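You operate a simulated robot arm through the tools that you are given. There is no shell and no other tool. Be economical: measure what you need, move in short steps, check, and stop when the job is done.

You run a simulated robot arm. Do the job below in one go: nothing can be reset, and whatever is moved stays where it is left.

JOB
Tip the tray's peas back into the open tub, wipe the tray's rim and restack it.
Fine: the tray is the one in the goods nest; empty it, spill hardly any; wipe it in the nest; it ends square on the tray stack, grip over grip; put the wipe back. What is to be rubbed or washed off counts as gone when no trace of it is left.

It is judged by the outcome, as a careful person would: the job done as asked, and still so three seconds after it is handed in. It fails if anything else is knocked over, pushed out of place, dropped, spilled or broken.

ROBOT AND FRAMES
A 7-joint arm with a two-finger parallel gripper on a trunk, on a base that drives. Base frame: it is fixed to the floor where the robot stands at the start and does not move with it; the origin is under the middle of the robot, x ahead of it, y to its left, z up; the surface under the hand at the start is at about z = 740. Units: mm, degrees, N and s.
Its first joint turns from -166.0 to 166.0 degrees. Places, roughly: goods nest [500, -100, 700]; open tub [600, 100, 800]; tray [800, -100, 800]. Payload 1.57 kg.
The TCP is the grasp point between the finger pads, 30 mm short of the fingertips. In the tool frame z runs along the fingers and y along their closing line. The gripper opens to 80 mm. The fingers are 17 mm wide and 12 mm thick; the gripper's body (40 by 82 mm) begins 80 mm behind the TCP.
Orientation is that of the tool frame in the base frame, as a unit quaternion [w, x, y, z]. With the fingers straight down and closing along the base's y, the tool's x points along the base's -x, its y along +y and its z along -z.

CONTROLS
- The arm moves only by the tool servo_tool. Its argument "rows" is a list of rows, each a list of 7 numbers: the shift along the tool's x, y, z in units of 300 mm (1.0 is 300 mm), then the turn, a rotation vector about the tool's x, y, z in units of 90 degrees (1.0 is 90 degrees), then the gripper command, from -1 (shut) to 1 (fully open), values between in proportion. In form: [[tx, ty, tz, wx, wy, wz, fingers], ...]. A call has 1 to 12 rows; each row is the pose to reach, as a shift and turn from the pose commanded when the call began, along the tool's axes at that moment. A call with a number of a shift or a turn outside -1 to 1 is refused whole. Each row takes 0.2 s and may step no farther than 50 mm and 8.6 degrees from the row before; otherwise, or with a gripper value out of range, the whole call is refused. Where a pose cannot be reached the arm comes as near as it can. A force on the tool above 40 N (or 10 N above the force at the start of the call, whichever is more), or a blocked arm, ends the call early, and 0.2 s more pass. The fingers move at their own pace (about 153 mm/s each) and stop on an object; they squeeze with about 34 N. The grip force told is the motor's: it shows also when the fingers shut on nothing. Time passes only in rows, and 0.2 s behind the last, so rows that repeat a pose let the fingers close. The reply holds the time, the measured pose of the TCP, the force on the tool along the base axes, the opening and the grip force, in the units named above and with some noise, with the torque about the TCP (base axes, N m) and any sound that the robot's microphone picked up.
- Cameras (640 x 400 px; columns grow to the right, rows downward): "scene" is now at [-10.8, 164.6, 1381.4]; the picture's right is [-0.26, -0.97, 0.00], its down [-0.44, 0.12, -0.89] and it looks along [0.86, -0.23, -0.46] (base axes); focal length 266 px, centre (320, 200). "wrist" rides on the gripper at [72, -7, -122] in the tool frame; the picture's right is [0.09, 1.00, 0.00], its down [-0.84, 0.08, -0.54] and it looks along [-0.54, 0.05, 0.84] (tool axes); focal length 238 px, centre (320, 200).
- grab_frame(camera): a new picture of that camera. No time passes.
- base_move(legs): drives the robot by 1 to 6 legs, each [ahead, left, turn to the left] in mm, mm and degrees, along the robot's own axes; the way and the turn of a leg run together, so that a leg with both is an arc; at most 1500 mm and 180 degrees a leg. The arm and the cameras ride along, it lands a little off, and it stops where it bumps. It gives what a move gives.
- turn_head(pan, tilt): turns the head with the scene camera to pan (to the left, within 143 degrees either way) and tilt (down, from -29 to 69), counted from straight ahead of the robot. It gives what a move gives.
- point_at(camera, pixels): for up to 12 pixels [column, row] of the newest picture of that camera ("zoom" is the newest enlarged one), the place [x, y, z] in the base frame of the surface seen there, good to about 2 mm. No time passes.
- close_up(camera, box): a new picture of the part [left, top, right, bottom] of that camera's present view, enlarged. No time passes.
- close_job(): hands the job in; it is judged then, once.

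Keep the steps short. Do not move on a guess: measure, check each grasp and each placing, and mend mistakes. In all there are 80 turns and 68 pictures (those below and enlarged ones count). Leave the gripper open and the arm clear of the work at the hand-in unless told otherwise, and finish with a single line.

The tools are called after "Request:" by a JSON object that holds its "api" and its "payload". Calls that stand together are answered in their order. servo_tool: Moves the arm, as the interface text tells. Its arguments: {"type":"object","properties":{"rows":{"type":"array"}},"required":["rows"]} The other tools are called the same way: base_move (legs) drives the base; turn_head (pan, tilt) turns the head that bears the scene camera; grab_frame (camera) takes a picture; point_at (camera, pixels) gives the place of the surface under pixels of a picture; close_up (camera, box) takes an enlarged picture of a part of a camera's view; close_job () hands the job in.

At the start:

```text
time: 0.0
tool_pos: [527.0, -214.9, 1199.4]
tool_rot: [0.0, 0.0, 1.0, 0.0]
force: [-0.1, 0.6, -0.5]
moment: [0.01, -0.01, 0.02]
grip_width: 79.9
finger_force: 0.0
robot x, y, heading: [-1.3, 1.0, 0.1]
head pan, tilt: [-15.1, 27.1]
```

scene: 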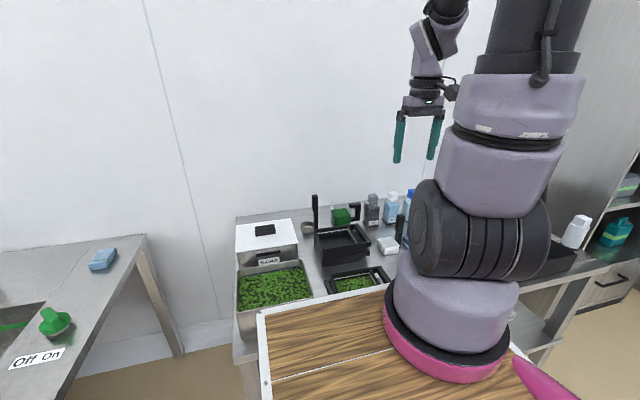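
wrist: 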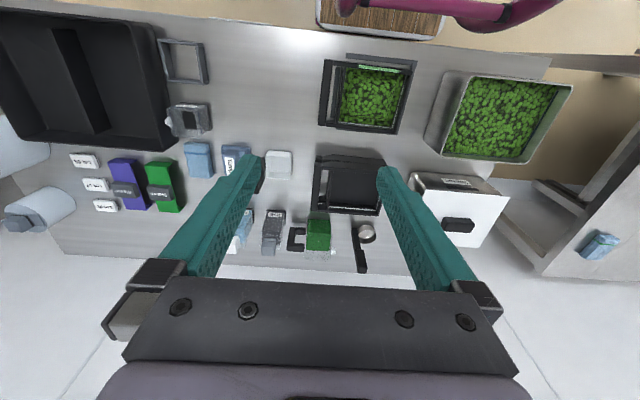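

I see the tub, the tray in the nest and the stack in the wrist view. I'll enlarge both parts to read the labels and shapes.

Request:
{"api": "close_up", "payload": {"camera": "wrist", "box": [280, 40, 440, 140]}}

Request:
{"api": "close_up", "payload": {"camera": "wrist", "box": [160, 130, 400, 280]}}

Request:
{"api": "close_up", "payload": {"camera": "scene", "box": [230, 180, 430, 305]}}

```text
4.00 times, centred on (360, 90) of wrist
```

zoom: 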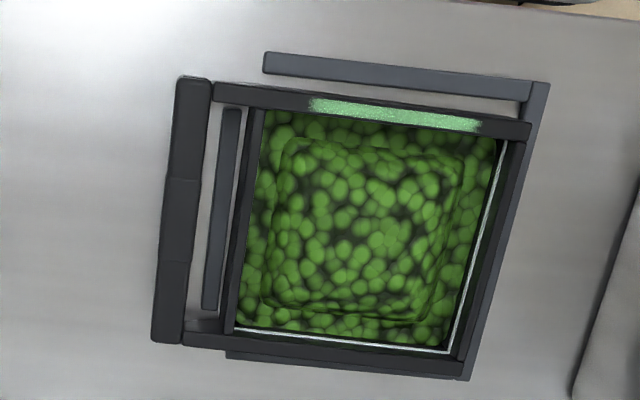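

```text
2.67 times, centred on (280, 205) of wrist
```

zoom: 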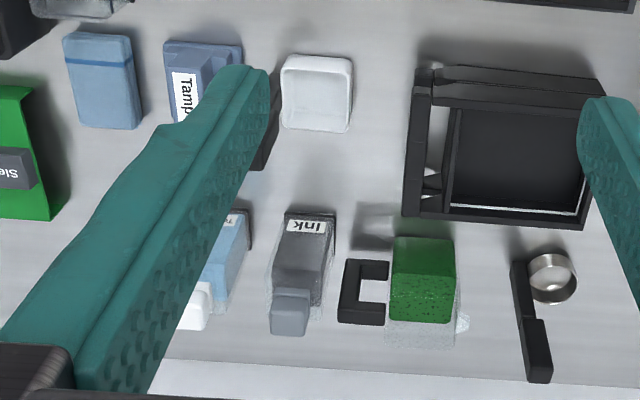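

```text
3.20 times, centred on (330, 242) of scene
```

zoom: 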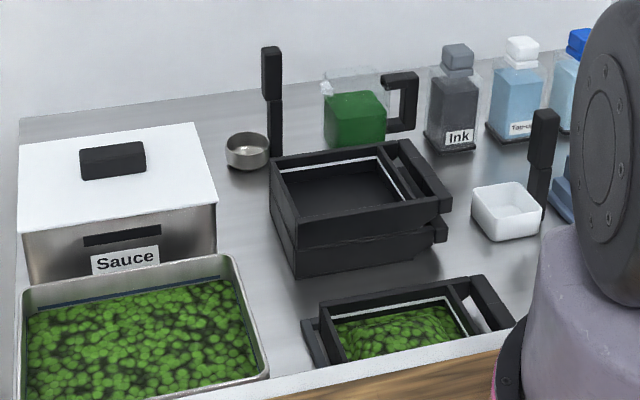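

The nest tray's handle bar points to -y, and there is a pale green smear on its rim edge nearest the robot. I'll measure the rough places of the tray, stack, tub, and the things that could be the wipe.

Request:
{"api": "point_at", "payload": {"camera": "wrist", "pixels": [[325, 92], [376, 68], [412, 72], [395, 131], [372, 95], [500, 115], [447, 75], [570, 88], [430, 155], [529, 162], [350, 185], [198, 160]]}}

Request:
{"api": "point_at", "payload": {"camera": "zoom", "pixels": [[272, 160], [398, 145], [446, 205], [298, 222], [435, 185], [425, 235], [545, 120], [505, 185], [325, 318], [460, 283], [515, 320], [565, 200]]}}

Request:
{"api": "close_up", "payload": {"camera": "wrist", "box": [60, 30, 300, 180]}}

Request:
{"api": "close_up", "payload": {"camera": "scene", "box": [0, 230, 160, 330]}}

```text
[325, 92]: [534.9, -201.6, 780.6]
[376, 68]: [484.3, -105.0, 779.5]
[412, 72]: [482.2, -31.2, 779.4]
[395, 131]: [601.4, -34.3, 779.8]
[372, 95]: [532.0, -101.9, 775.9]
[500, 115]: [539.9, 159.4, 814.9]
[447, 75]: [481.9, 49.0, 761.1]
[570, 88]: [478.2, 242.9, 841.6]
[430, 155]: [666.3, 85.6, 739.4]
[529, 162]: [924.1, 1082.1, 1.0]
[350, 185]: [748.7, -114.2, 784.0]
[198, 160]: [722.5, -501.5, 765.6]
```

```text
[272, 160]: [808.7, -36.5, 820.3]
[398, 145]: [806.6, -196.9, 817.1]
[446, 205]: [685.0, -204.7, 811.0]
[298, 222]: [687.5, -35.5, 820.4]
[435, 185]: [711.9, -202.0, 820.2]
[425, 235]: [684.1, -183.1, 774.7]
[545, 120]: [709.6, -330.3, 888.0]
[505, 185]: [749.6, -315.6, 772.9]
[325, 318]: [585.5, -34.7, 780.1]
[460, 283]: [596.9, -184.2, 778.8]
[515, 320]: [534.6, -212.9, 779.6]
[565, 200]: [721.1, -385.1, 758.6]
```

```text
2.67 times, centred on (180, 105) of wrist
```

zoom: 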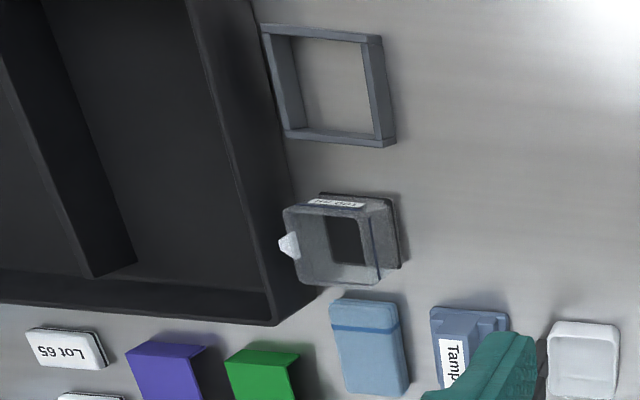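

```text
4.00 times, centred on (80, 280) of scene
```

zoom: 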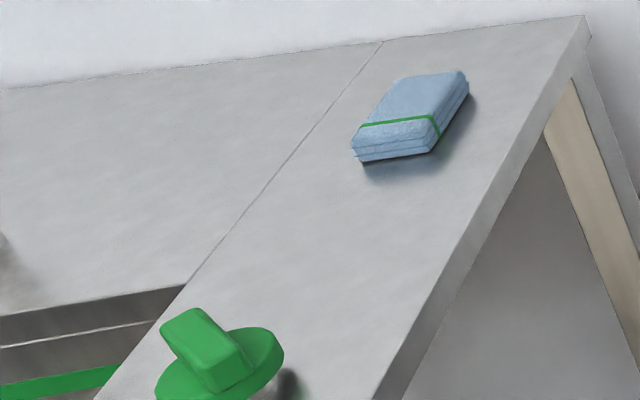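

There are two possible wipes: a folded blue cloth with a green band on the left table, and a blue block with a stripe near [722,-501]. I'll move the arm right and lower to see the second one better.

Request:
{"api": "servo_tool", "payload": {"rows": [[-0.014, -0.11, 0.083, 0, 0, 0, 1], [-0.028, -0.22, 0.167, 0, 0, 0, 1], [-0.041, -0.33, 0.25, 0, 0, 0, 1], [-0.055, -0.44, 0.333, 0, 0, 0, 1], [-0.07, -0.55, 0.417, 0, 0, 0, 1], [-0.083, -0.66, 0.5, 0, 0, 0, 1], [-0.097, -0.77, 0.583, 0, 0, 0, 1], [-0.11, -0.88, 0.667, 0, 0, 0, 1]]}}

Request:
{"api": "grab_frame", "payload": {"camera": "wrist"}}

Request:
{"api": "grab_frame", "payload": {"camera": "scene"}}

```text
time: 1.8
tool_pos: [559.8, -479.0, 1000.3]
tool_rot: [0.0, -0.001, 1.0, 0.0]
force: [-0.4, 0.7, 1.6]
moment: [-0.04, 0.01, 0.01]
grip_width: 80.0
finger_force: 0.1
robot x, y, heading: [-0.0, -1.7, -0.0]
head pan, tilt: [-15.1, 27.1]
```

```text
60 pictures are left
```

wrist: 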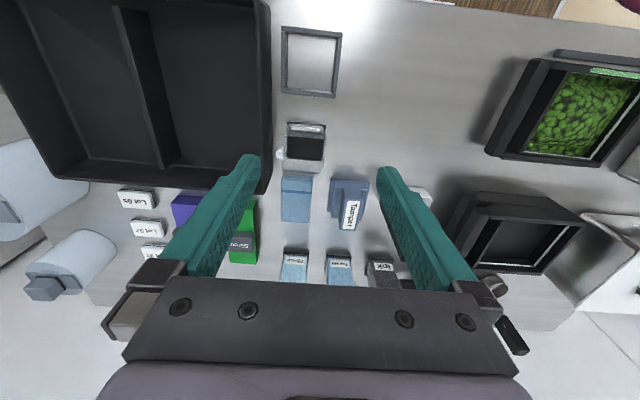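

```text
59 pictures are left
```

scene: 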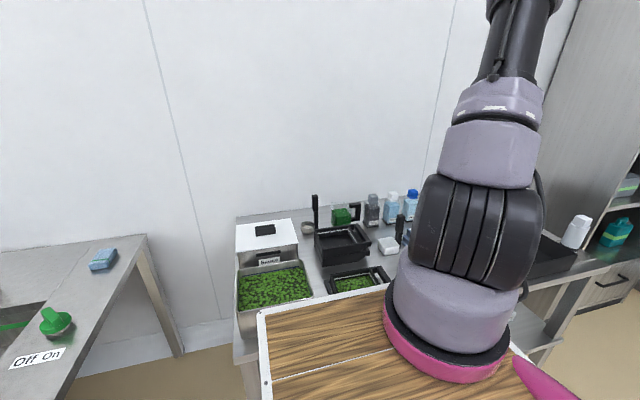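

Request:
{"api": "close_up", "payload": {"camera": "wrist", "box": [220, 100, 420, 225]}}

Request:
{"api": "close_up", "payload": {"camera": "wrist", "box": [100, 180, 420, 300]}}

```text
3.20 times, centred on (320, 162) of wrist
```

zoom: 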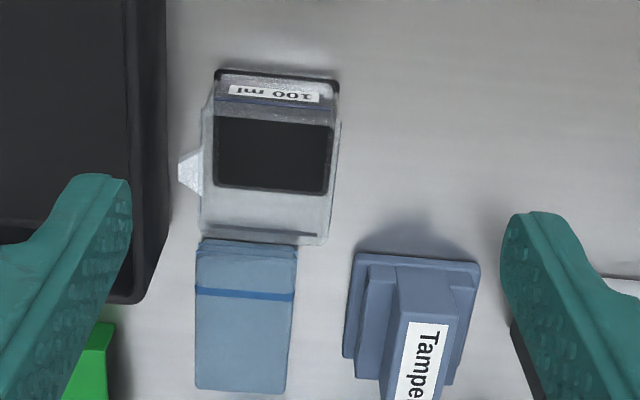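

```text
2.00 times, centred on (260, 240) of wrist
```

zoom: 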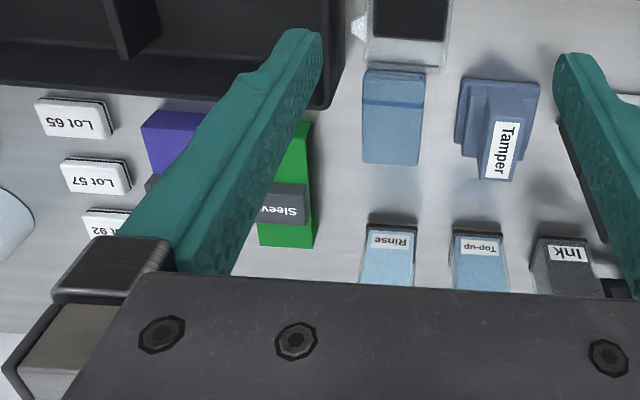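

There are two folded wipes: a blue-banded one on this bench and a green-banded one by the tap. I'll look around for a sign that says which one to use.

Request:
{"api": "turn_head", "payload": {"pan": 45, "tilt": 25}}

Request:
{"api": "grab_frame", "payload": {"camera": "scene"}}

Request:
{"api": "turn_head", "payload": {"pan": -75, "tilt": 25}}

Request:
{"api": "grab_frame", "payload": {"camera": "scene"}}

```text
time: 3.1
tool_pos: [559.6, -478.5, 1000.3]
tool_rot: [0.0, 0.0, 1.0, 0.0]
force: [-0.4, -0.4, 0.0]
moment: [0.04, 0.01, -0.02]
grip_width: 80.2
finger_force: 0.0
robot x, y, heading: [1.0, -2.5, -0.1]
head pan, tilt: [45.0, 25.0]
```

```text
56 pictures are left
```

scene: 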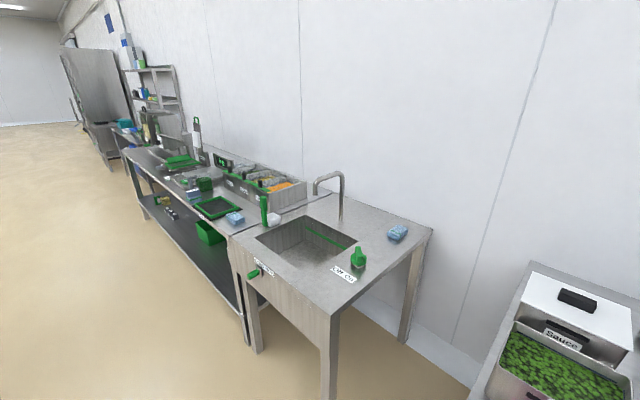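

```text
time: 5.1
tool_pos: [559.5, -479.0, 1000.7]
tool_rot: [0.0, 0.0, 1.0, 0.0]
force: [-0.3, 0.8, 0.2]
moment: [0.0, 0.05, 0.03]
grip_width: 80.0
finger_force: 0.1
robot x, y, heading: [0.8, 3.0, -0.1]
head pan, tilt: [-75.0, 25.0]
```

```text
55 pictures are left
```

scene: 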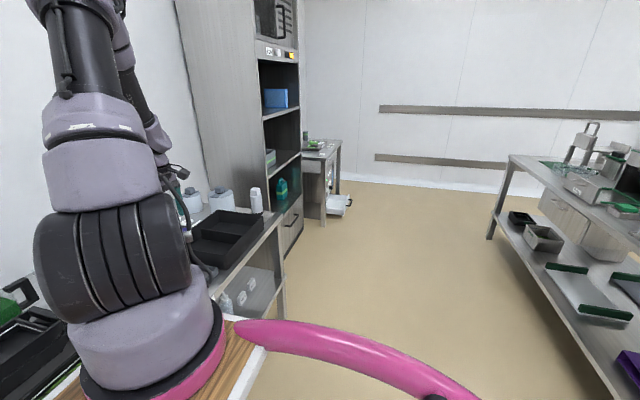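

The other stations carry green gear, so the blue-banded wipe belongs to this bench. Next I'll look closely at the tray, tub and stack with the head.

Request:
{"api": "turn_head", "payload": {"pan": 0, "tilt": 42}}

Request:
{"api": "grab_frame", "payload": {"camera": "scene"}}

Request:
{"api": "close_up", "payload": {"camera": "scene", "box": [340, 100, 500, 200]}}

```text
time: 6.6
tool_pos: [559.1, -478.6, 1000.7]
tool_rot: [-0.001, 0.0, 1.0, 0.0]
force: [0.2, -0.1, 0.0]
moment: [0.02, 0.01, -0.02]
grip_width: 80.0
finger_force: 0.0
robot x, y, heading: [-1.8, -0.2, 0.1]
head pan, tilt: [0.0, 42.0]
```

```text
54 pictures are left
```

scene: 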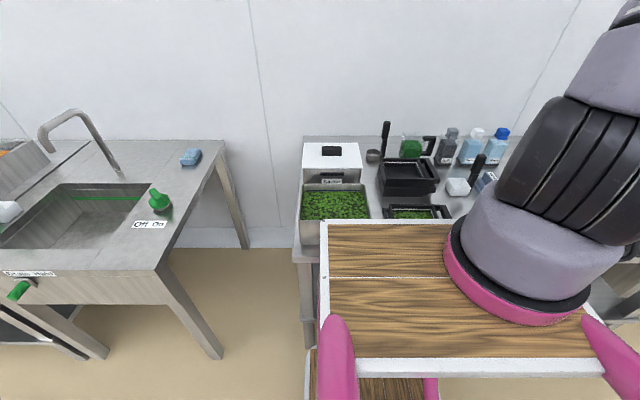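

```text
4.00 times, centred on (420, 150) of scene
```

zoom: 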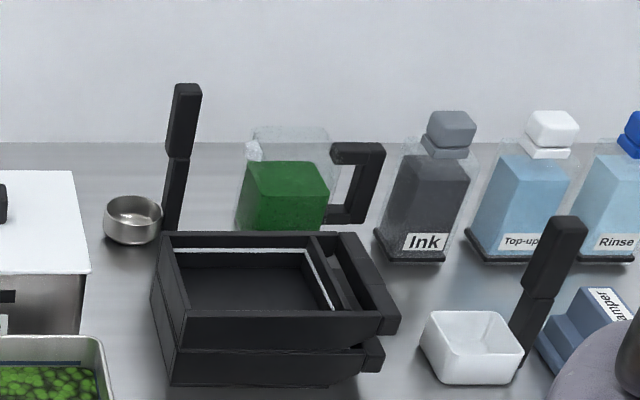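

Request:
{"api": "close_up", "payload": {"camera": "scene", "box": [290, 140, 460, 246]}}

Request:
{"api": "point_at", "payload": {"camera": "scene", "pixels": [[302, 186], [366, 185], [370, 213], [300, 216], [335, 205], [330, 235], [330, 147], [445, 208], [412, 215], [440, 225], [475, 240], [455, 186]]}}

```text
3.76 times, centred on (375, 193) of scene
```

zoom: 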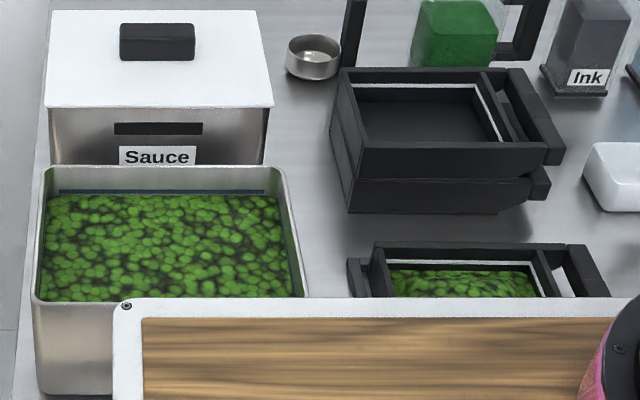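

```text
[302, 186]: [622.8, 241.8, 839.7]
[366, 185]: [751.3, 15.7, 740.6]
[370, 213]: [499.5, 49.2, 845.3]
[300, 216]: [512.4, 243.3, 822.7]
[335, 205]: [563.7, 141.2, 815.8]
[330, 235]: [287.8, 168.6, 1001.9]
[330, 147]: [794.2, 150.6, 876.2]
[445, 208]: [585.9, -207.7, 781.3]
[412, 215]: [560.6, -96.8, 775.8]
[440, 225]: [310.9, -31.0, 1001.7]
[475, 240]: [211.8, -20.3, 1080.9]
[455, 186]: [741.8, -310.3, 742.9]
```

Request:
{"api": "point_at", "payload": {"camera": "zoom", "pixels": [[48, 173], [276, 173], [303, 290], [38, 296], [170, 230], [345, 72], [340, 90], [364, 148], [540, 148], [515, 72], [555, 150], [540, 188]]}}

Request:
{"api": "point_at", "payload": {"camera": "zoom", "pixels": [[378, 248], [380, 292], [530, 247], [545, 290], [572, 250], [600, 292], [465, 283], [359, 275], [545, 180], [355, 208], [340, 140], [530, 110]]}}

```text
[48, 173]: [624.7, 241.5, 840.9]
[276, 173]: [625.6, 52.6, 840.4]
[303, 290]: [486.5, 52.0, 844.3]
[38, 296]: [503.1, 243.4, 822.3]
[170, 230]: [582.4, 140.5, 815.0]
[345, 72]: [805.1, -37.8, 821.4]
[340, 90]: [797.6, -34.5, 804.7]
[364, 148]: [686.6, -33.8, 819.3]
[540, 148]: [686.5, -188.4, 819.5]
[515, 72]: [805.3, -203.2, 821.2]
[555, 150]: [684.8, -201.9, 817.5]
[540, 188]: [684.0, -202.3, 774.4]
```

```text
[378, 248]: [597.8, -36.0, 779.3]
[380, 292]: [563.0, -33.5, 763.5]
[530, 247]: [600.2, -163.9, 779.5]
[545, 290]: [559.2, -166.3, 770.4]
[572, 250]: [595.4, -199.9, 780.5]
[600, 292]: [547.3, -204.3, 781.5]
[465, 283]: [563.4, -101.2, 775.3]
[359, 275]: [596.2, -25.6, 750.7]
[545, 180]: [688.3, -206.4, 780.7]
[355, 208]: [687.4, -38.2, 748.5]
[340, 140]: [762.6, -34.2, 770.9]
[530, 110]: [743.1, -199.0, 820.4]
```

The tub rim is at z≈841, x up to 625, y 52–242. I'll bring the tool above the tray's handle (about [540,-202]) at z 1000 and look down.

Request:
{"api": "servo_tool", "payload": {"rows": [[0.01, 0.15, 0, 0, 0, 0, 1], [0.02, 0.31, 0, 0, 0, 0, 1], [0.03, 0.46, 0, 0, 0, 0, 1], [0.04, 0.62, 0, 0, 0, 0, 1], [0.05, 0.77, 0, 0, 0, 0, 1], [0.065, 0.922, 0, 0, 0, 0, 1]]}}

Request:
{"api": "grab_frame", "payload": {"camera": "wrist"}}

Request:
{"api": "close_up", "payload": {"camera": "wrist", "box": [270, 60, 450, 172]}}

```text
time: 8.0
tool_pos: [539.9, -203.5, 998.6]
tool_rot: [-0.001, 0.001, 1.0, 0.0]
force: [-0.7, -0.4, -0.3]
moment: [0.04, 0.0, 0.01]
grip_width: 80.3
finger_force: 0.0
robot x, y, heading: [0.9, 1.6, -0.2]
head pan, tilt: [0.0, 42.0]
```

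```text
51 pictures are left
```

wrist: 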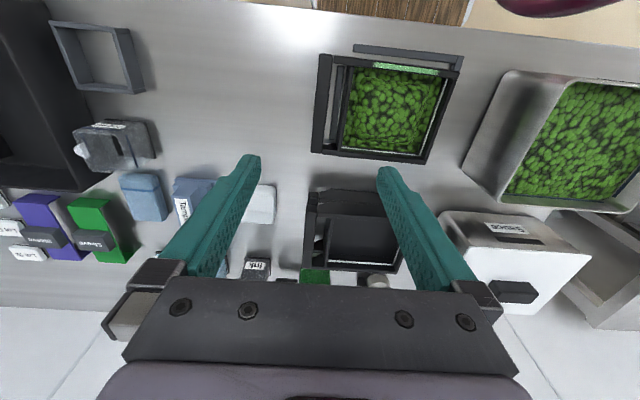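

```text
3.56 times, centred on (360, 116) of wrist
```

zoom: 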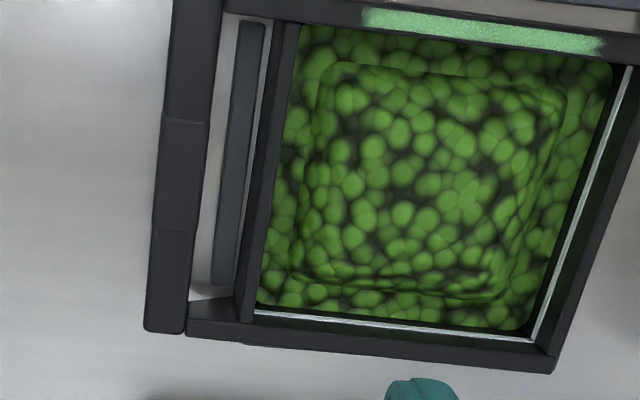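

Request:
{"api": "point_at", "payload": {"camera": "zoom", "pixels": [[178, 60], [212, 60], [150, 320], [186, 320], [165, 170], [202, 170], [240, 40], [232, 170], [253, 200], [262, 200], [275, 200], [225, 240]]}}

Request:
{"api": "point_at", "payload": {"camera": "zoom", "pixels": [[365, 12], [605, 42], [485, 30], [615, 200], [590, 200], [400, 355], [400, 330], [235, 10], [500, 8], [300, 200], [450, 180], [205, 290]]}}

Request:
{"api": "point_at", "payload": {"camera": "wrist", "pixels": [[510, 73], [560, 78], [630, 82], [475, 175], [500, 200], [630, 212], [325, 57], [312, 150], [331, 150], [320, 195], [318, 255], [395, 265]]}}

```text
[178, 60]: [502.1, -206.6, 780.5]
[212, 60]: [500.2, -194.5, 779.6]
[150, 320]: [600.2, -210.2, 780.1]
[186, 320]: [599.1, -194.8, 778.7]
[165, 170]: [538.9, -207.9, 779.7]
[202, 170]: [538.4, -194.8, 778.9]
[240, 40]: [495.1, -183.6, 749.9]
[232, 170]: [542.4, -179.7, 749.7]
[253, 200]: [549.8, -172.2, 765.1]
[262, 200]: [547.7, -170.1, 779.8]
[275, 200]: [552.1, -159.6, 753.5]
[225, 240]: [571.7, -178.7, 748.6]
```

```text
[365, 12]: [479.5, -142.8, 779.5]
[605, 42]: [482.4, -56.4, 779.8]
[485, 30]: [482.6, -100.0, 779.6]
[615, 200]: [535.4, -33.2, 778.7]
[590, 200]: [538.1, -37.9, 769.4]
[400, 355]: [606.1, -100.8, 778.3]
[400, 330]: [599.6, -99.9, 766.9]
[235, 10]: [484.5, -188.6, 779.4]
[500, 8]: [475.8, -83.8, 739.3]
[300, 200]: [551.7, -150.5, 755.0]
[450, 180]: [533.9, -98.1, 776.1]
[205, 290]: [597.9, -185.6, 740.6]
```

```text
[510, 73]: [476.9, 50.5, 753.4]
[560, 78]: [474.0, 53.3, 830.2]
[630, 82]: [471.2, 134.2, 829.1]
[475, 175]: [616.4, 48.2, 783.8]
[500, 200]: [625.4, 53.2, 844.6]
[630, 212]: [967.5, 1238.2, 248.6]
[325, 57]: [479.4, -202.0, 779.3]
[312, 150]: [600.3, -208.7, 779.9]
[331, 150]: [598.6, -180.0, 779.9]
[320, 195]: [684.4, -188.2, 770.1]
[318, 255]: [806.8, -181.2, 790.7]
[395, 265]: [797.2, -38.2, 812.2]
```

The handle bar runs along x from 480 to 600, y from -210 to -194, top at 780. The nest wall inside it is at z 750 and the tray wall at y -172, so the fingers must go in partly open. Before lifting any peas I'll rehearse the tipping motion empty over the tub to check reach. The tip is a turn about base x, with the lip held near y 120 and z 870.

Request:
{"api": "servo_tool", "payload": {"rows": [[-0.027, 0.104, 0.082, 0, 0, 0, -0.35], [-0.027, 0.207, 0.164, 0, 0, 0, -0.35], [-0.027, 0.311, 0.245, 0, 0, 0, -0.35], [-0.027, 0.414, 0.327, 0, 0, 0, -0.35], [-0.027, 0.518, 0.409, 0, 0, 0, -0.35], [-0.027, 0.527, 0.326, 0.0944, 0, 0, -0.35], [-0.027, 0.549, 0.246, 0.1889, 0, 0, -0.35], [-0.027, 0.581, 0.17, 0.2833, 0, 0, -0.35], [-0.027, 0.625, 0.099, 0.3778, 0, 0, -0.35], [-0.027, 0.679, 0.035, 0.4722, 0, 0, -0.35], [-0.027, 0.742, -0.019, 0.5667, 0, 0, -0.35], [-0.027, 0.811, -0.064, 0.6611, 0, 0, -0.35]]}}

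```text
time: 10.6
tool_pos: [548.6, 41.5, 1017.1]
tool_rot: [0.001, 0.001, 0.868, -0.496]
force: [-0.4, 0.5, -0.9]
moment: [0.01, 0.0, -0.02]
grip_width: 26.0
finger_force: 0.1
robot x, y, heading: [1.2, 0.5, -0.0]
head pan, tilt: [0.0, 42.0]
```

Reach is good so far at 59.5°. I'll carry on to 127.5° total, turning about the same lip.

Request:
{"api": "servo_tool", "payload": {"rows": [[0, 0.0091, -0.0827, 0.0944, 0, 0, -0.35], [0, 0.0303, -0.163, 0.1889, 0, 0, -0.35], [0, 0.0633, -0.239, 0.2833, 0, 0, -0.35], [0, 0.107, -0.3097, 0.3778, 0, 0, -0.35], [0, 0.161, -0.373, 0.4722, 0, 0, -0.35], [0, 0.2233, -0.428, 0.5667, 0, 0, -0.35], [0, 0.293, -0.4727, 0.6611, 0, 0, -0.35], [0, 0.369, -0.5067, 0.7556, 0, 0, -0.35]]}}

Request:
{"api": "grab_frame", "payload": {"camera": "scene"}}

```text
time: 12.4
tool_pos: [546.5, 229.3, 1000.2]
tool_rot: [-0.001, 0.0, -0.442, 0.897]
force: [-0.2, -0.1, -0.6]
moment: [-0.01, -0.02, 0.04]
grip_width: 26.2
finger_force: 0.0
robot x, y, heading: [0.4, 2.6, 0.1]
head pan, tilt: [0.0, 42.0]
```

```text
49 pictures are left
```

scene: 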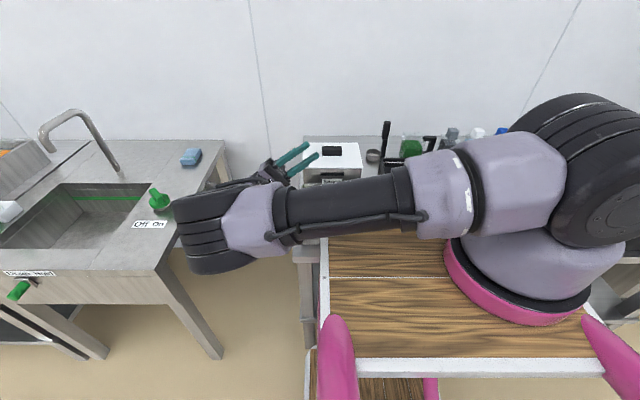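

The whole tipping motion is reachable. I'll reverse it and go back above the handle.

Request:
{"api": "servo_tool", "payload": {"rows": [[0, 0.0032, 0.083, -0.0944, 0, 0, -0.35], [0, 0.0187, 0.1647, -0.1889, 0, 0, -0.35], [0, 0.046, 0.243, -0.2833, 0, 0, -0.35], [0, 0.0843, 0.3163, -0.3778, 0, 0, -0.35], [0, 0.1337, 0.3837, -0.4722, 0, 0, -0.35], [0, 0.192, 0.4427, -0.5667, 0, 0, -0.35], [0, 0.2583, 0.4927, -0.6611, 0, 0, -0.35], [0, 0.3317, 0.532, -0.7556, 0, 0, -0.35], [0, 0.41, 0.56, -0.85, 0, 0, -0.35], [0, 0.4913, 0.5763, -0.9444, 0, 0, -0.35]]}}

Request:
{"api": "servo_tool", "payload": {"rows": [[0.005, -0.0497, 0.112, -0.0787, 0, 0, -0.35], [0.01, -0.0994, 0.224, -0.1574, 0, 0, -0.35], [0.014, -0.1491, 0.336, -0.2361, 0, 0, -0.35], [0.018, -0.1988, 0.448, -0.3148, 0, 0, -0.35], [0.022, -0.2485, 0.56, -0.3935, 0, 0, -0.35], [0.027, -0.2983, 0.672, -0.4722, 0, 0, -0.35]]}}

Request:
{"api": "grab_frame", "payload": {"camera": "wrist"}}

```text
time: 14.6
tool_pos: [550.2, 3.3, 988.6]
tool_rot: [0.001, -0.001, 0.932, -0.361]
force: [-0.1, 0.0, 0.0]
moment: [-0.03, 0.0, -0.02]
grip_width: 26.0
finger_force: 0.1
robot x, y, heading: [1.0, 0.4, -0.2]
head pan, tilt: [0.0, 42.0]
```

```text
time: 16.0
tool_pos: [541.6, -201.7, 900.2]
tool_rot: [0.001, -0.002, 1.0, 0.002]
force: [-0.8, -0.9, -0.2]
moment: [0.11, -0.03, 0.02]
grip_width: 26.1
finger_force: 0.1
robot x, y, heading: [-0.8, -1.3, 0.1]
head pan, tilt: [0.0, 42.0]
```

```text
48 pictures are left
```

wrist: 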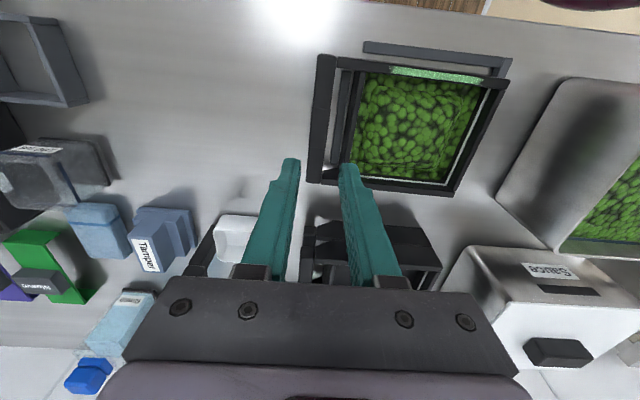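

Fingers line up with the handle. I'll go down to z≈788 with the fingers 26 mm apart (tips at 758, above the nest wall).

Request:
{"api": "servo_tool", "payload": {"rows": [[0, 0, 0.1, 0, 0, 0, -0.35], [0, 0, 0.2, 0, 0, 0, -0.35], [0, 0, 0.28, 0, 0, 0, -0.35], [0, 0, 0.33, 0, 0, 0, -0.35], [0, 0, 0.375, 0, 0, 0, -0.35]]}}

Request:
{"api": "grab_frame", "payload": {"camera": "wrist"}}

```text
time: 17.2
tool_pos: [540.6, -200.5, 787.6]
tool_rot: [0.0, 0.0, 1.0, -0.001]
force: [0.0, -0.5, -0.3]
moment: [0.01, -0.03, 0.0]
grip_width: 26.0
finger_force: 0.1
robot x, y, heading: [0.5, -1.1, 0.1]
head pan, tilt: [0.0, 42.0]
```

```text
47 pictures are left
```

wrist: 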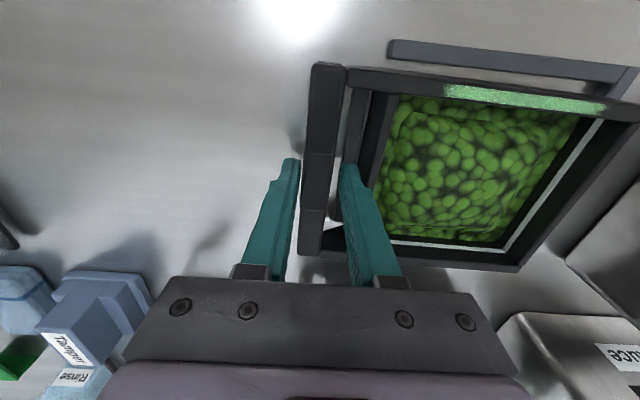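

The handle sits between the fingers. Closing.

Request:
{"api": "servo_tool", "payload": {"rows": [[0, 0, 0.375, 0, 0, 0, -1], [0, 0, 0.375, 0, 0, 0, -1]]}}

```text
refused: row 1 steps farther than a row can; nothing moved
```

Request:
{"api": "servo_tool", "payload": {"rows": [[0, 0, 0, 0, 0, 0, -1], [0, 0, 0, 0, 0, 0, -1]]}}

```text
time: 17.8
tool_pos: [540.0, -200.2, 787.5]
tool_rot: [0.0, 0.0, 1.0, -0.001]
force: [-0.3, 0.8, -0.3]
moment: [0.0, -0.02, -0.07]
grip_width: 17.4
finger_force: 32.3
robot x, y, heading: [-0.4, -1.2, 0.0]
head pan, tilt: [0.0, 42.0]
```

Gripped at 17.4 mm. I'll test-lift 30 mm and look for sag.

Request:
{"api": "servo_tool", "payload": {"rows": [[0, 0, -0.03, 0, 0, 0, -1], [0, 0, -0.06, 0, 0, 0, -1], [0, 0, -0.1, 0, 0, 0, -1]]}}

Request:
{"api": "grab_frame", "payload": {"camera": "wrist"}}

```text
time: 18.6
tool_pos: [539.2, -200.9, 818.5]
tool_rot: [-0.001, 0.0, 1.0, 0.0]
force: [0.0, 0.7, -0.9]
moment: [-0.13, -0.01, 0.01]
grip_width: 17.2
finger_force: 32.5
robot x, y, heading: [1.5, 0.7, 0.1]
head pan, tilt: [0.0, 42.0]
```

```text
46 pictures are left
```

wrist: 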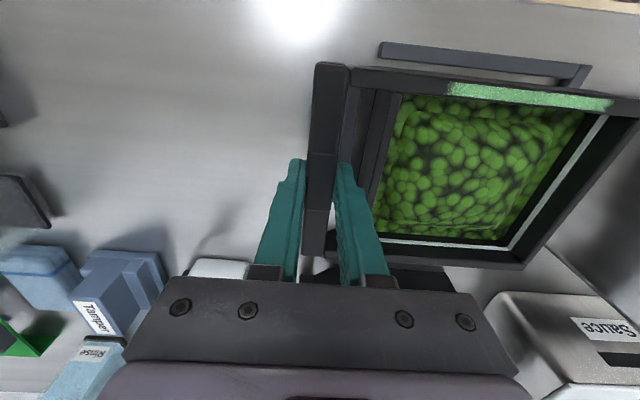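

The tray (light, no sag) is held. I'll lift to z 910 and carry it over the tub, lip to about y 120.

Request:
{"api": "servo_tool", "payload": {"rows": [[0, 0, -0.1, 0, 0, 0, -1], [0, 0, -0.2, 0, 0, 0, -1], [0, 0, -0.308, 0, 0, 0, -1], [-0.005, 0.08, -0.308, 0, 0, 0, -1], [-0.01, 0.18, -0.308, 0, 0, 0, -1], [-0.02, 0.28, -0.308, 0, 0, 0, -1], [-0.027, 0.38, -0.308, 0, 0, 0, -1], [-0.027, 0.46, -0.308, 0, 0, 0, -1], [-0.027, 0.5, -0.308, 0, 0, 0, -1], [-0.027, 0.5, -0.308, 0, 0, 0, -1]]}}

Request:
{"api": "grab_frame", "payload": {"camera": "wrist"}}

Request:
{"api": "grab_frame", "payload": {"camera": "scene"}}

```text
time: 20.8
tool_pos: [549.0, -51.0, 909.6]
tool_rot: [0.0, 0.0, 1.0, 0.0]
force: [1.3, -0.7, -0.8]
moment: [-0.16, -0.01, -0.04]
grip_width: 17.4
finger_force: 32.3
robot x, y, heading: [1.9, 0.7, -0.1]
head pan, tilt: [0.0, 42.0]
```

```text
45 pictures are left
```

wrist: 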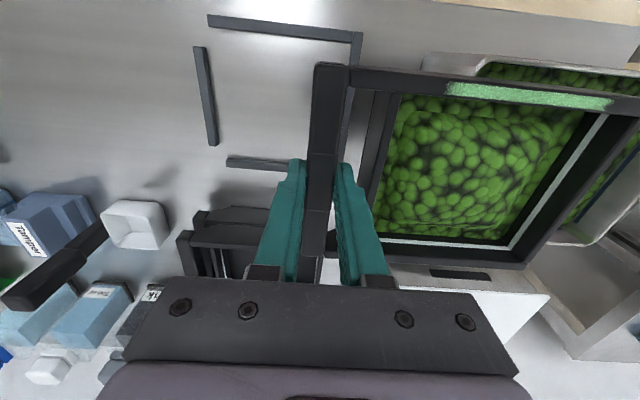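

```text
44 pictures are left
```

scene: 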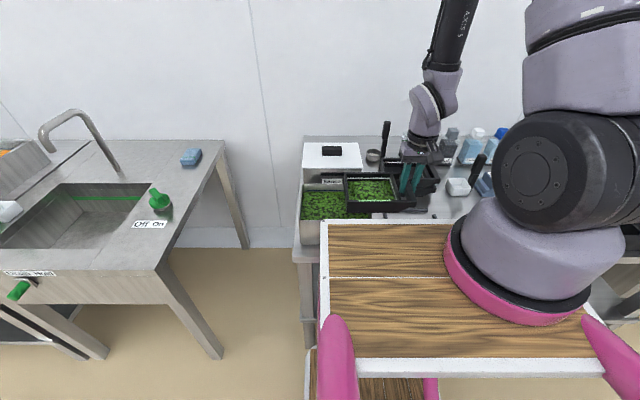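

The tray is level over the tub. I'll now tip slowly to 59.5°, lowering the lip towards the tub while turning.

Request:
{"api": "servo_tool", "payload": {"rows": [[0, 0.0097, -0.0677, 0.0944, 0, 0, -1], [0, 0.0313, -0.1203, 0.1889, 0, 0, -1], [0, 0.0647, -0.1623, 0.2833, 0, 0, -1], [0, 0.0647, -0.1623, 0.2833, 0, 0, -1], [0, 0.1087, -0.2213, 0.3778, 0, 0, -1], [0, 0.1087, -0.2213, 0.3778, 0, 0, -1], [0, 0.1623, -0.27, 0.4722, 0, 0, -1], [0, 0.1623, -0.27, 0.4722, 0, 0, -1], [0, 0.2247, -0.307, 0.5667, 0, 0, -1], [0, 0.2247, -0.307, 0.5667, 0, 0, -1], [0, 0.294, -0.3373, 0.6611, 0, 0, -1], [0, 0.294, -0.3373, 0.6611, 0, 0, -1]]}}

Request:
{"api": "close_up", "payload": {"camera": "scene", "box": [280, 130, 460, 242]}}

```text
time: 23.4
tool_pos: [549.1, 41.0, 1011.9]
tool_rot: [0.0, 0.0, 0.868, -0.497]
force: [-0.1, 0.6, -1.1]
moment: [-0.02, 0.02, 0.02]
grip_width: 17.5
finger_force: 31.9
robot x, y, heading: [1.5, -1.9, -0.1]
head pan, tilt: [0.0, 42.0]
```

```text
3.56 times, centred on (370, 186) of scene
```

zoom: 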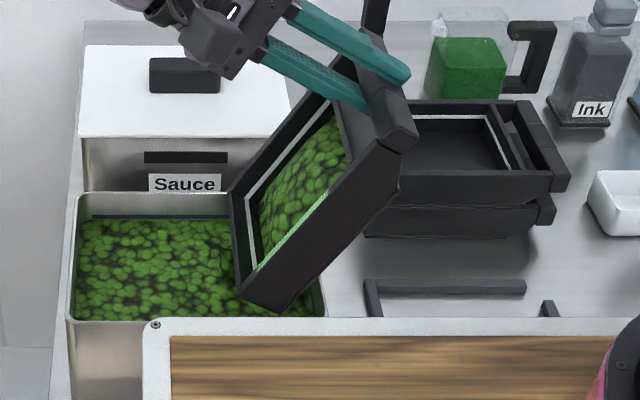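

Peas still sit in the tray at 59.5°. I'll continue slowly to about 93°.

Request:
{"api": "servo_tool", "payload": {"rows": [[0, 0.0091, -0.0827, 0.0944, 0, 0, -1], [0, 0.0091, -0.0827, 0.0944, 0, 0, -1], [0, 0.0303, -0.163, 0.1889, 0, 0, -1], [0, 0.0303, -0.163, 0.1889, 0, 0, -1], [0, 0.0633, -0.239, 0.2833, 0, 0, -1], [0, 0.0633, -0.239, 0.2833, 0, 0, -1], [0, 0.107, -0.3097, 0.3778, 0, 0, -1], [0, 0.107, -0.3097, 0.3778, 0, 0, -1]]}}

Request:
{"api": "close_up", "payload": {"camera": "scene", "box": [280, 130, 460, 242]}}

```text
time: 25.2
tool_pos: [546.8, 135.6, 1031.8]
tool_rot: [0.0, 0.0, -0.685, 0.729]
force: [-0.4, 0.5, -0.7]
moment: [0.0, 0.01, 0.01]
grip_width: 17.0
finger_force: 32.3
robot x, y, heading: [2.4, -1.2, 0.1]
head pan, tilt: [0.0, 42.0]
```

```text
3.56 times, centred on (370, 186) of scene
```

zoom: 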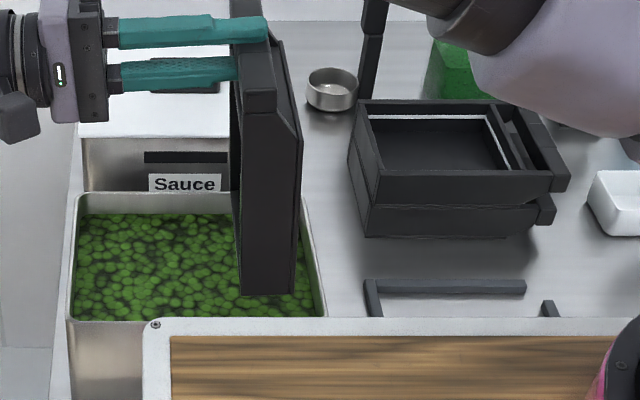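

I'll go on to about 127° and dwell.

Request:
{"api": "servo_tool", "payload": {"rows": [[0, 0.0091, -0.0827, 0.0944, 0, 0, -1], [0, 0.0303, -0.163, 0.1889, 0, 0, -1], [0, 0.0303, -0.163, 0.1889, 0, 0, -1], [0, 0.0633, -0.239, 0.2833, 0, 0, -1], [0, 0.0633, -0.239, 0.2833, 0, 0, -1], [0, 0.107, -0.3097, 0.3778, 0, 0, -1], [0, 0.107, -0.3097, 0.3778, 0, 0, -1], [0, 0.107, -0.3097, 0.3778, 0, 0, -1]]}}

Request:
{"api": "close_up", "payload": {"camera": "scene", "box": [280, 130, 460, 242]}}

Request:
{"api": "grab_frame", "payload": {"camera": "wrist"}}

```text
time: 27.0
tool_pos: [546.1, 226.3, 994.3]
tool_rot: [0.0, 0.0, -0.442, 0.897]
force: [-0.2, 0.4, -1.2]
moment: [0.09, -0.03, 0.0]
grip_width: 17.0
finger_force: 32.4
robot x, y, heading: [-0.3, -0.4, 0.1]
head pan, tilt: [0.0, 42.0]
```

```text
3.56 times, centred on (370, 186) of scene
```

zoom: 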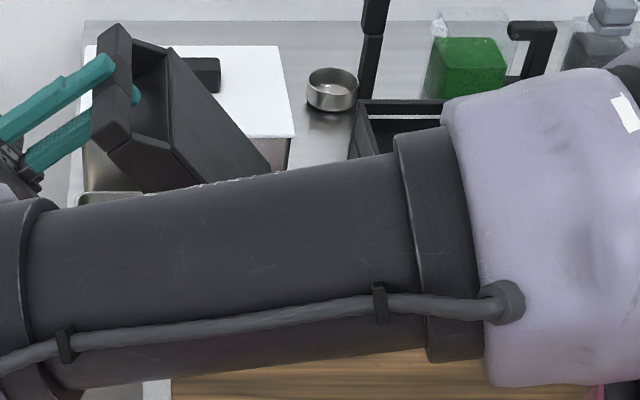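

```text
40 pictures are left
```

wrist: 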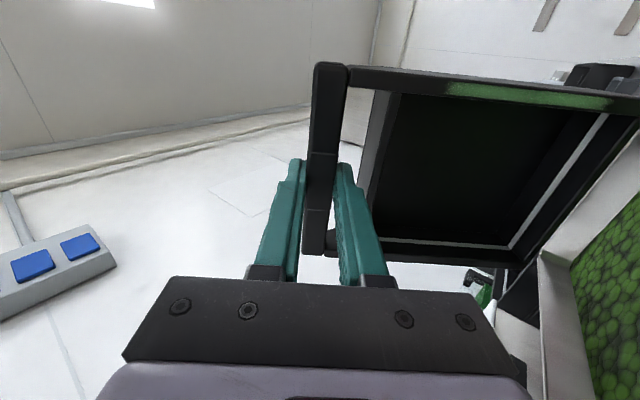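

The inside of the tray looks empty. I'll zoom in to check for leftover peas.

Request:
{"api": "close_up", "payload": {"camera": "wrist", "box": [340, 60, 640, 260]}}

```text
2.00 times, centred on (490, 160) of wrist
```

zoom: 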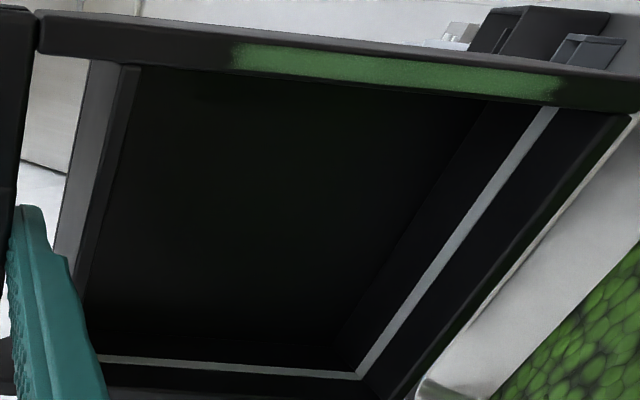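

Empty. I'll turn back to 42.5°, rising 40 mm for clearance, then level and bring the tray above the nest.

Request:
{"api": "servo_tool", "payload": {"rows": [[0, -0.018, 0.099, -0.0944, 0, 0, -1], [0, -0.0237, 0.197, -0.1889, 0, 0, -1], [0, -0.0176, 0.2916, -0.2833, 0, 0, -1], [0, -0.0005, 0.381, -0.3778, 0, 0, -1], [0, 0.0277, 0.4647, -0.4722, 0, 0, -1], [0, 0.086, 0.5237, -0.5667, 0, 0, -1], [0, 0.1523, 0.5737, -0.6611, 0, 0, -1], [0, 0.2257, 0.613, -0.7556, 0, 0, -1], [0, 0.304, 0.641, -0.85, 0, 0, -1], [0, 0.3853, 0.6573, -0.9444, 0, 0, -1]]}}

Request:
{"api": "close_up", "payload": {"camera": "scene", "box": [280, 130, 460, 242]}}

```text
time: 29.2
tool_pos: [547.6, -0.8, 1021.5]
tool_rot: [0.0, 0.0, 0.932, -0.362]
force: [-0.5, -0.2, 0.3]
moment: [-0.07, -0.01, 0.01]
grip_width: 16.7
finger_force: 32.2
robot x, y, heading: [0.8, -3.0, 0.1]
head pan, tilt: [0.0, 42.0]
```

```text
3.56 times, centred on (370, 186) of scene
```

zoom: 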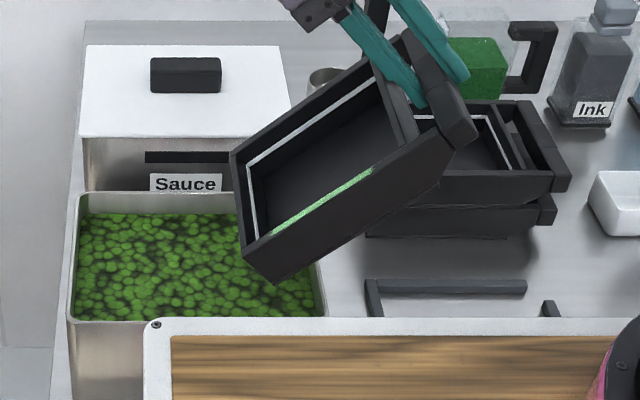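

No spill, and the tray is empty. I'll level it and carry it above the nest.

Request:
{"api": "servo_tool", "payload": {"rows": [[0.004, -0.0418, 0.1186, -0.0787, 0, 0, -1], [0.008, -0.0836, 0.2372, -0.1574, 0, 0, -1], [0.012, -0.1254, 0.3558, -0.2361, 0, 0, -1], [0.016, -0.1671, 0.4745, -0.3148, 0, 0, -1], [0.02, -0.2089, 0.5931, -0.3935, 0, 0, -1], [0.025, -0.2507, 0.7117, -0.4722, 0, 0, -1], [0.025, -0.2507, 0.7117, -0.4722, 0, 0, -1]]}}

Request:
{"api": "grab_frame", "payload": {"camera": "wrist"}}

```text
time: 30.8
tool_pos: [539.2, -198.7, 913.3]
tool_rot: [0.001, -0.001, 1.0, 0.001]
force: [0.7, 0.4, -1.0]
moment: [-0.08, -0.01, 0.0]
grip_width: 16.9
finger_force: 32.3
robot x, y, heading: [-1.1, -2.2, 0.0]
head pan, tilt: [0.0, 42.0]
```

```text
37 pictures are left
```

wrist: 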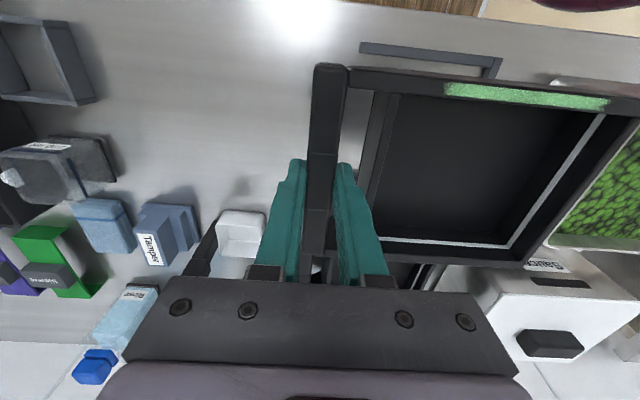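

The grip looks unchanged. By reckoning I'm about 1 mm off the original spot, so I'll correct that and lower to just above the nest first.

Request:
{"api": "servo_tool", "payload": {"rows": [[0.002, 0.0043, 0.12, 0, 0, 0, -1], [0.002, 0.0043, 0.22, 0, 0, 0, -1], [0.002, 0.0043, 0.3, 0, 0, 0, -1], [0.002, 0.0043, 0.3, 0, 0, 0, -1]]}}

Request:
{"api": "grab_frame", "payload": {"camera": "wrist"}}

Request:
{"api": "close_up", "payload": {"camera": "scene", "box": [340, 160, 460, 235]}}

```text
time: 31.8
tool_pos: [540.0, -199.1, 824.1]
tool_rot: [-0.001, 0.0, 1.0, 0.0]
force: [0.3, 0.2, -1.2]
moment: [-0.08, 0.0, 0.02]
grip_width: 17.1
finger_force: 32.1
robot x, y, heading: [0.1, 1.2, 0.2]
head pan, tilt: [0.0, 42.0]
```

```text
36 pictures are left
```

wrist: 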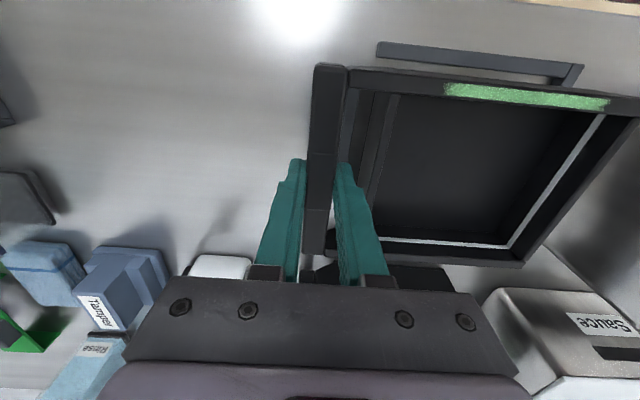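

```text
5.33 times, centred on (400, 198) of scene
```

zoom: 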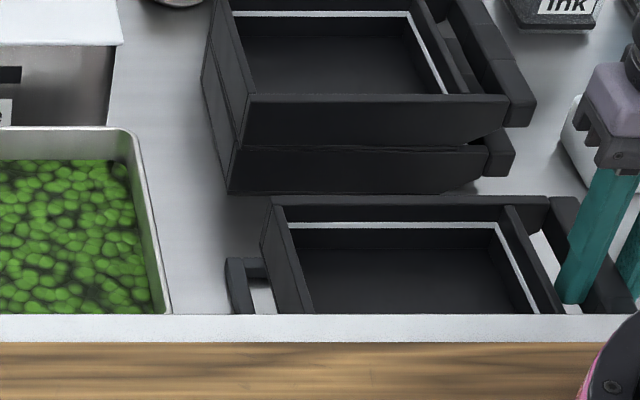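

Position against the rails matches the first lift. Lowering the rest of the way.

Request:
{"api": "servo_tool", "payload": {"rows": [[0, 0, 0.04, 0, 0, 0, -1], [0, 0, 0.07, 0, 0, 0, -1], [0, 0, 0.095, 0, 0, 0, -1], [0, 0, 0.112, 0, 0, 0, -1], [0, 0, 0.1243, 0, 0, 0, -1], [0, 0, 0.1243, 0, 0, 0, -1]]}}

Request:
{"api": "grab_frame", "payload": {"camera": "wrist"}}

```text
time: 33.2
tool_pos: [539.7, -200.0, 787.7]
tool_rot: [0.001, 0.001, 1.0, 0.0]
force: [0.7, -8.0, 29.4]
moment: [0.55, -0.13, 0.02]
grip_width: 17.6
finger_force: 32.2
robot x, y, heading: [3.7, 0.3, 0.0]
head pan, tilt: [0.0, 42.0]
```

```text
34 pictures are left
```

wrist: 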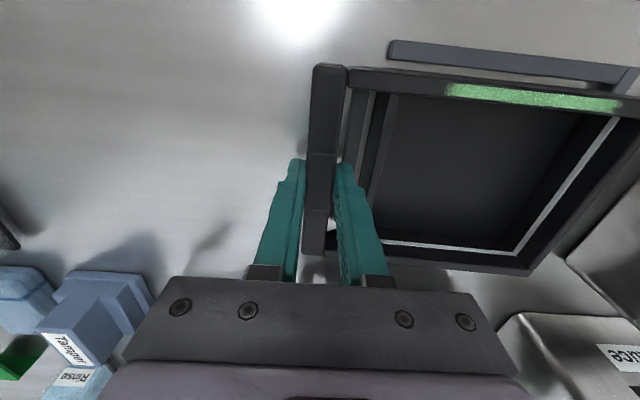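

It is pressing with 29 N, so it is seated. I'll ease up 1 mm and open to 26 mm, then rise.

Request:
{"api": "servo_tool", "payload": {"rows": [[0, 0, -0.003, 0, 0, 0, -1], [0, 0, -0.003, 0, 0, 0, -0.35], [0, 0, -0.003, 0, 0, 0, -0.35]]}}

Request:
{"api": "servo_tool", "payload": {"rows": [[0, 0, -0.05, 0, 0, 0, -0.35], [0, 0, -0.15, 0, 0, 0, -0.35], [0, 0, -0.25, 0, 0, 0, -0.35], [0, 0, -0.37, 0, 0, 0, -0.35]]}}

Request:
{"api": "grab_frame", "payload": {"camera": "wrist"}}

Request:
{"api": "point_at", "payload": {"camera": "wrist", "pixels": [[395, 70], [490, 82], [430, 74], [325, 60], [312, 170], [500, 85], [450, 190], [350, 62]]}}

```text
time: 34.0
tool_pos: [539.5, -198.9, 788.4]
tool_rot: [0.0, 0.0, 1.0, 0.0]
force: [-0.6, 0.0, 0.8]
moment: [0.0, -0.01, 0.02]
grip_width: 26.0
finger_force: 0.1
robot x, y, heading: [2.5, -0.9, 0.1]
head pan, tilt: [0.0, 42.0]
```

```text
time: 35.0
tool_pos: [540.1, -199.3, 900.2]
tool_rot: [0.0, -0.001, 1.0, 0.0]
force: [-0.4, 0.2, 0.6]
moment: [0.01, 0.03, -0.04]
grip_width: 26.2
finger_force: 0.0
robot x, y, heading: [2.6, -0.5, 0.1]
head pan, tilt: [0.0, 42.0]
```

```text
33 pictures are left
```

wrist: 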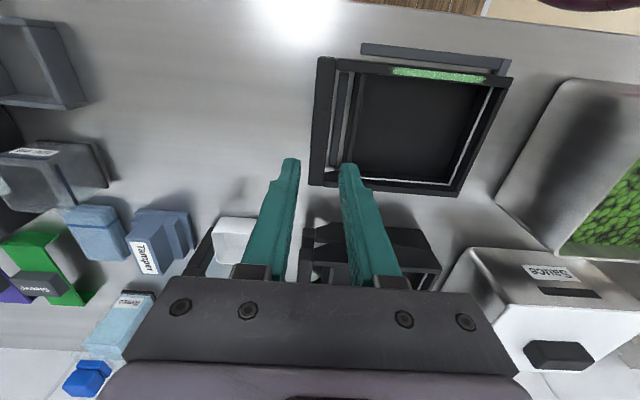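

```text
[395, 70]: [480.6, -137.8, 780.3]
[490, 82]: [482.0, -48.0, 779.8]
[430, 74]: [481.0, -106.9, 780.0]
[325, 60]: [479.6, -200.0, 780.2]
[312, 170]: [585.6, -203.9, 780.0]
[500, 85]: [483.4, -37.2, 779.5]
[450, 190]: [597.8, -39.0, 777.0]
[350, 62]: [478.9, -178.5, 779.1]
```

The tray is back and level in the nest. The smear spans about x 478–486, y -140 to -50. Next I'll go over the blue-banded wipe and measure it.

Request:
{"api": "servo_tool", "payload": {"rows": [[-0.03, -0.12, -0.1, 0, 0, 0, 0.4], [-0.08, -0.25, -0.2, 0, 0, 0, 0.4], [-0.13, -0.38, -0.2, 0, 0, 0, 0.4], [-0.18, -0.51, -0.2, 0, 0, 0, 0.4], [-0.23, -0.64, -0.2, 0, 0, 0, 0.4], [-0.28, -0.77, -0.2, 0, 0, 0, 0.4], [-0.33, -0.9, -0.2, 0, 0, 0, 0.4], [-0.36, -1.0, -0.2, 0, 0, 0, 0.4]]}}

Request:
{"api": "grab_frame", "payload": {"camera": "wrist"}}

Request:
{"api": "close_up", "payload": {"camera": "wrist", "box": [220, 40, 420, 165]}}

```text
refused: row 2 steps farther than a row can; nothing moved
```

```text
32 pictures are left
```

wrist: 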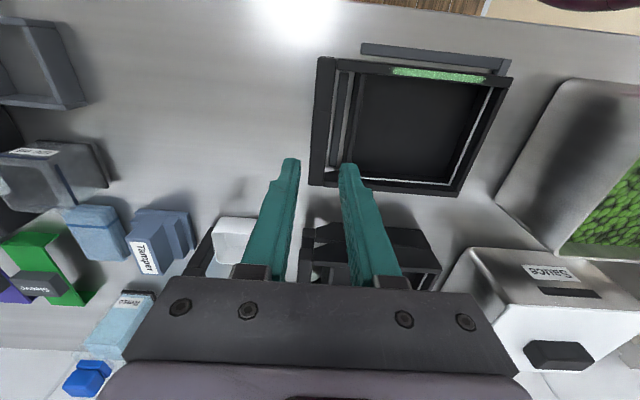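

```text
3.20 times, centred on (320, 102) of wrist
```

zoom: 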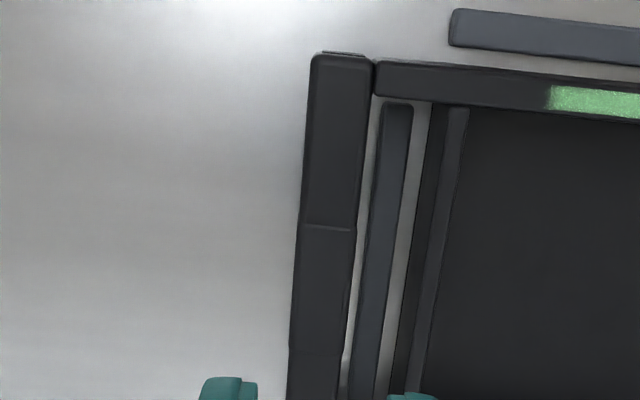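

One row was too long. Same move in smaller steps.

Request:
{"api": "servo_tool", "payload": {"rows": [[-0.02, -0.09, -0.1, 0, 0, 0, 0.4], [-0.05, -0.18, -0.2, 0, 0, 0, 0.4], [-0.08, -0.31, -0.2, 0, 0, 0, 0.4], [-0.12, -0.45, -0.2, 0, 0, 0, 0.4], [-0.17, -0.59, -0.2, 0, 0, 0, 0.4], [-0.22, -0.73, -0.2, 0, 0, 0, 0.4], [-0.28, -0.87, -0.2, 0, 0, 0, 0.4], [-0.34, -1.0, -0.2, 0, 0, 0, 0.4]]}}

Request:
{"api": "grab_frame", "payload": {"camera": "wrist"}}

Request:
{"api": "close_up", "payload": {"camera": "wrist", "box": [230, 70, 390, 170]}}

```text
time: 36.8
tool_pos: [642.1, -500.7, 957.6]
tool_rot: [0.0, -0.001, 1.0, 0.0]
force: [-0.4, -0.3, 0.6]
moment: [-0.01, 0.0, 0.02]
grip_width: 56.1
finger_force: 0.1
robot x, y, heading: [1.9, -1.2, -0.1]
head pan, tilt: [0.0, 42.0]
```

```text
30 pictures are left
```

wrist: 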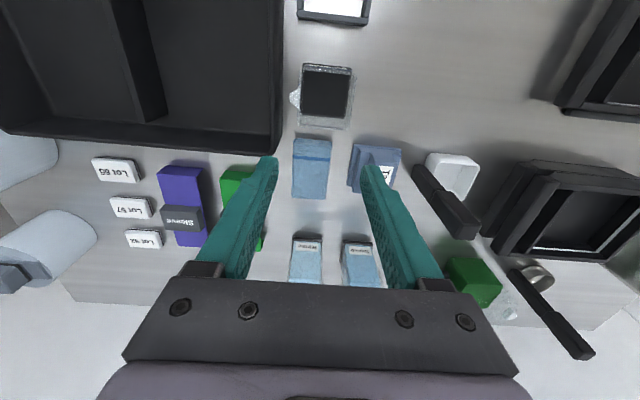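

```text
4.00 times, centred on (310, 120) of wrist
```

zoom: 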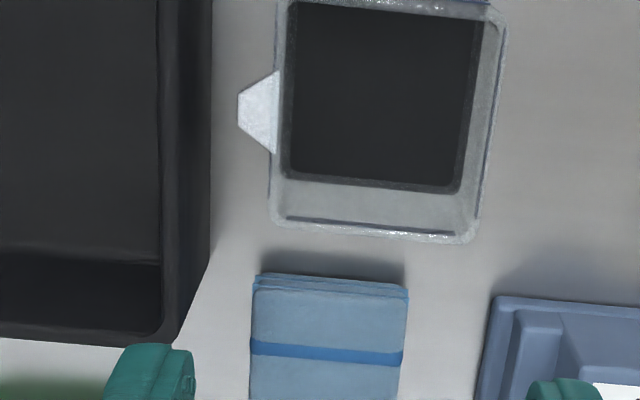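

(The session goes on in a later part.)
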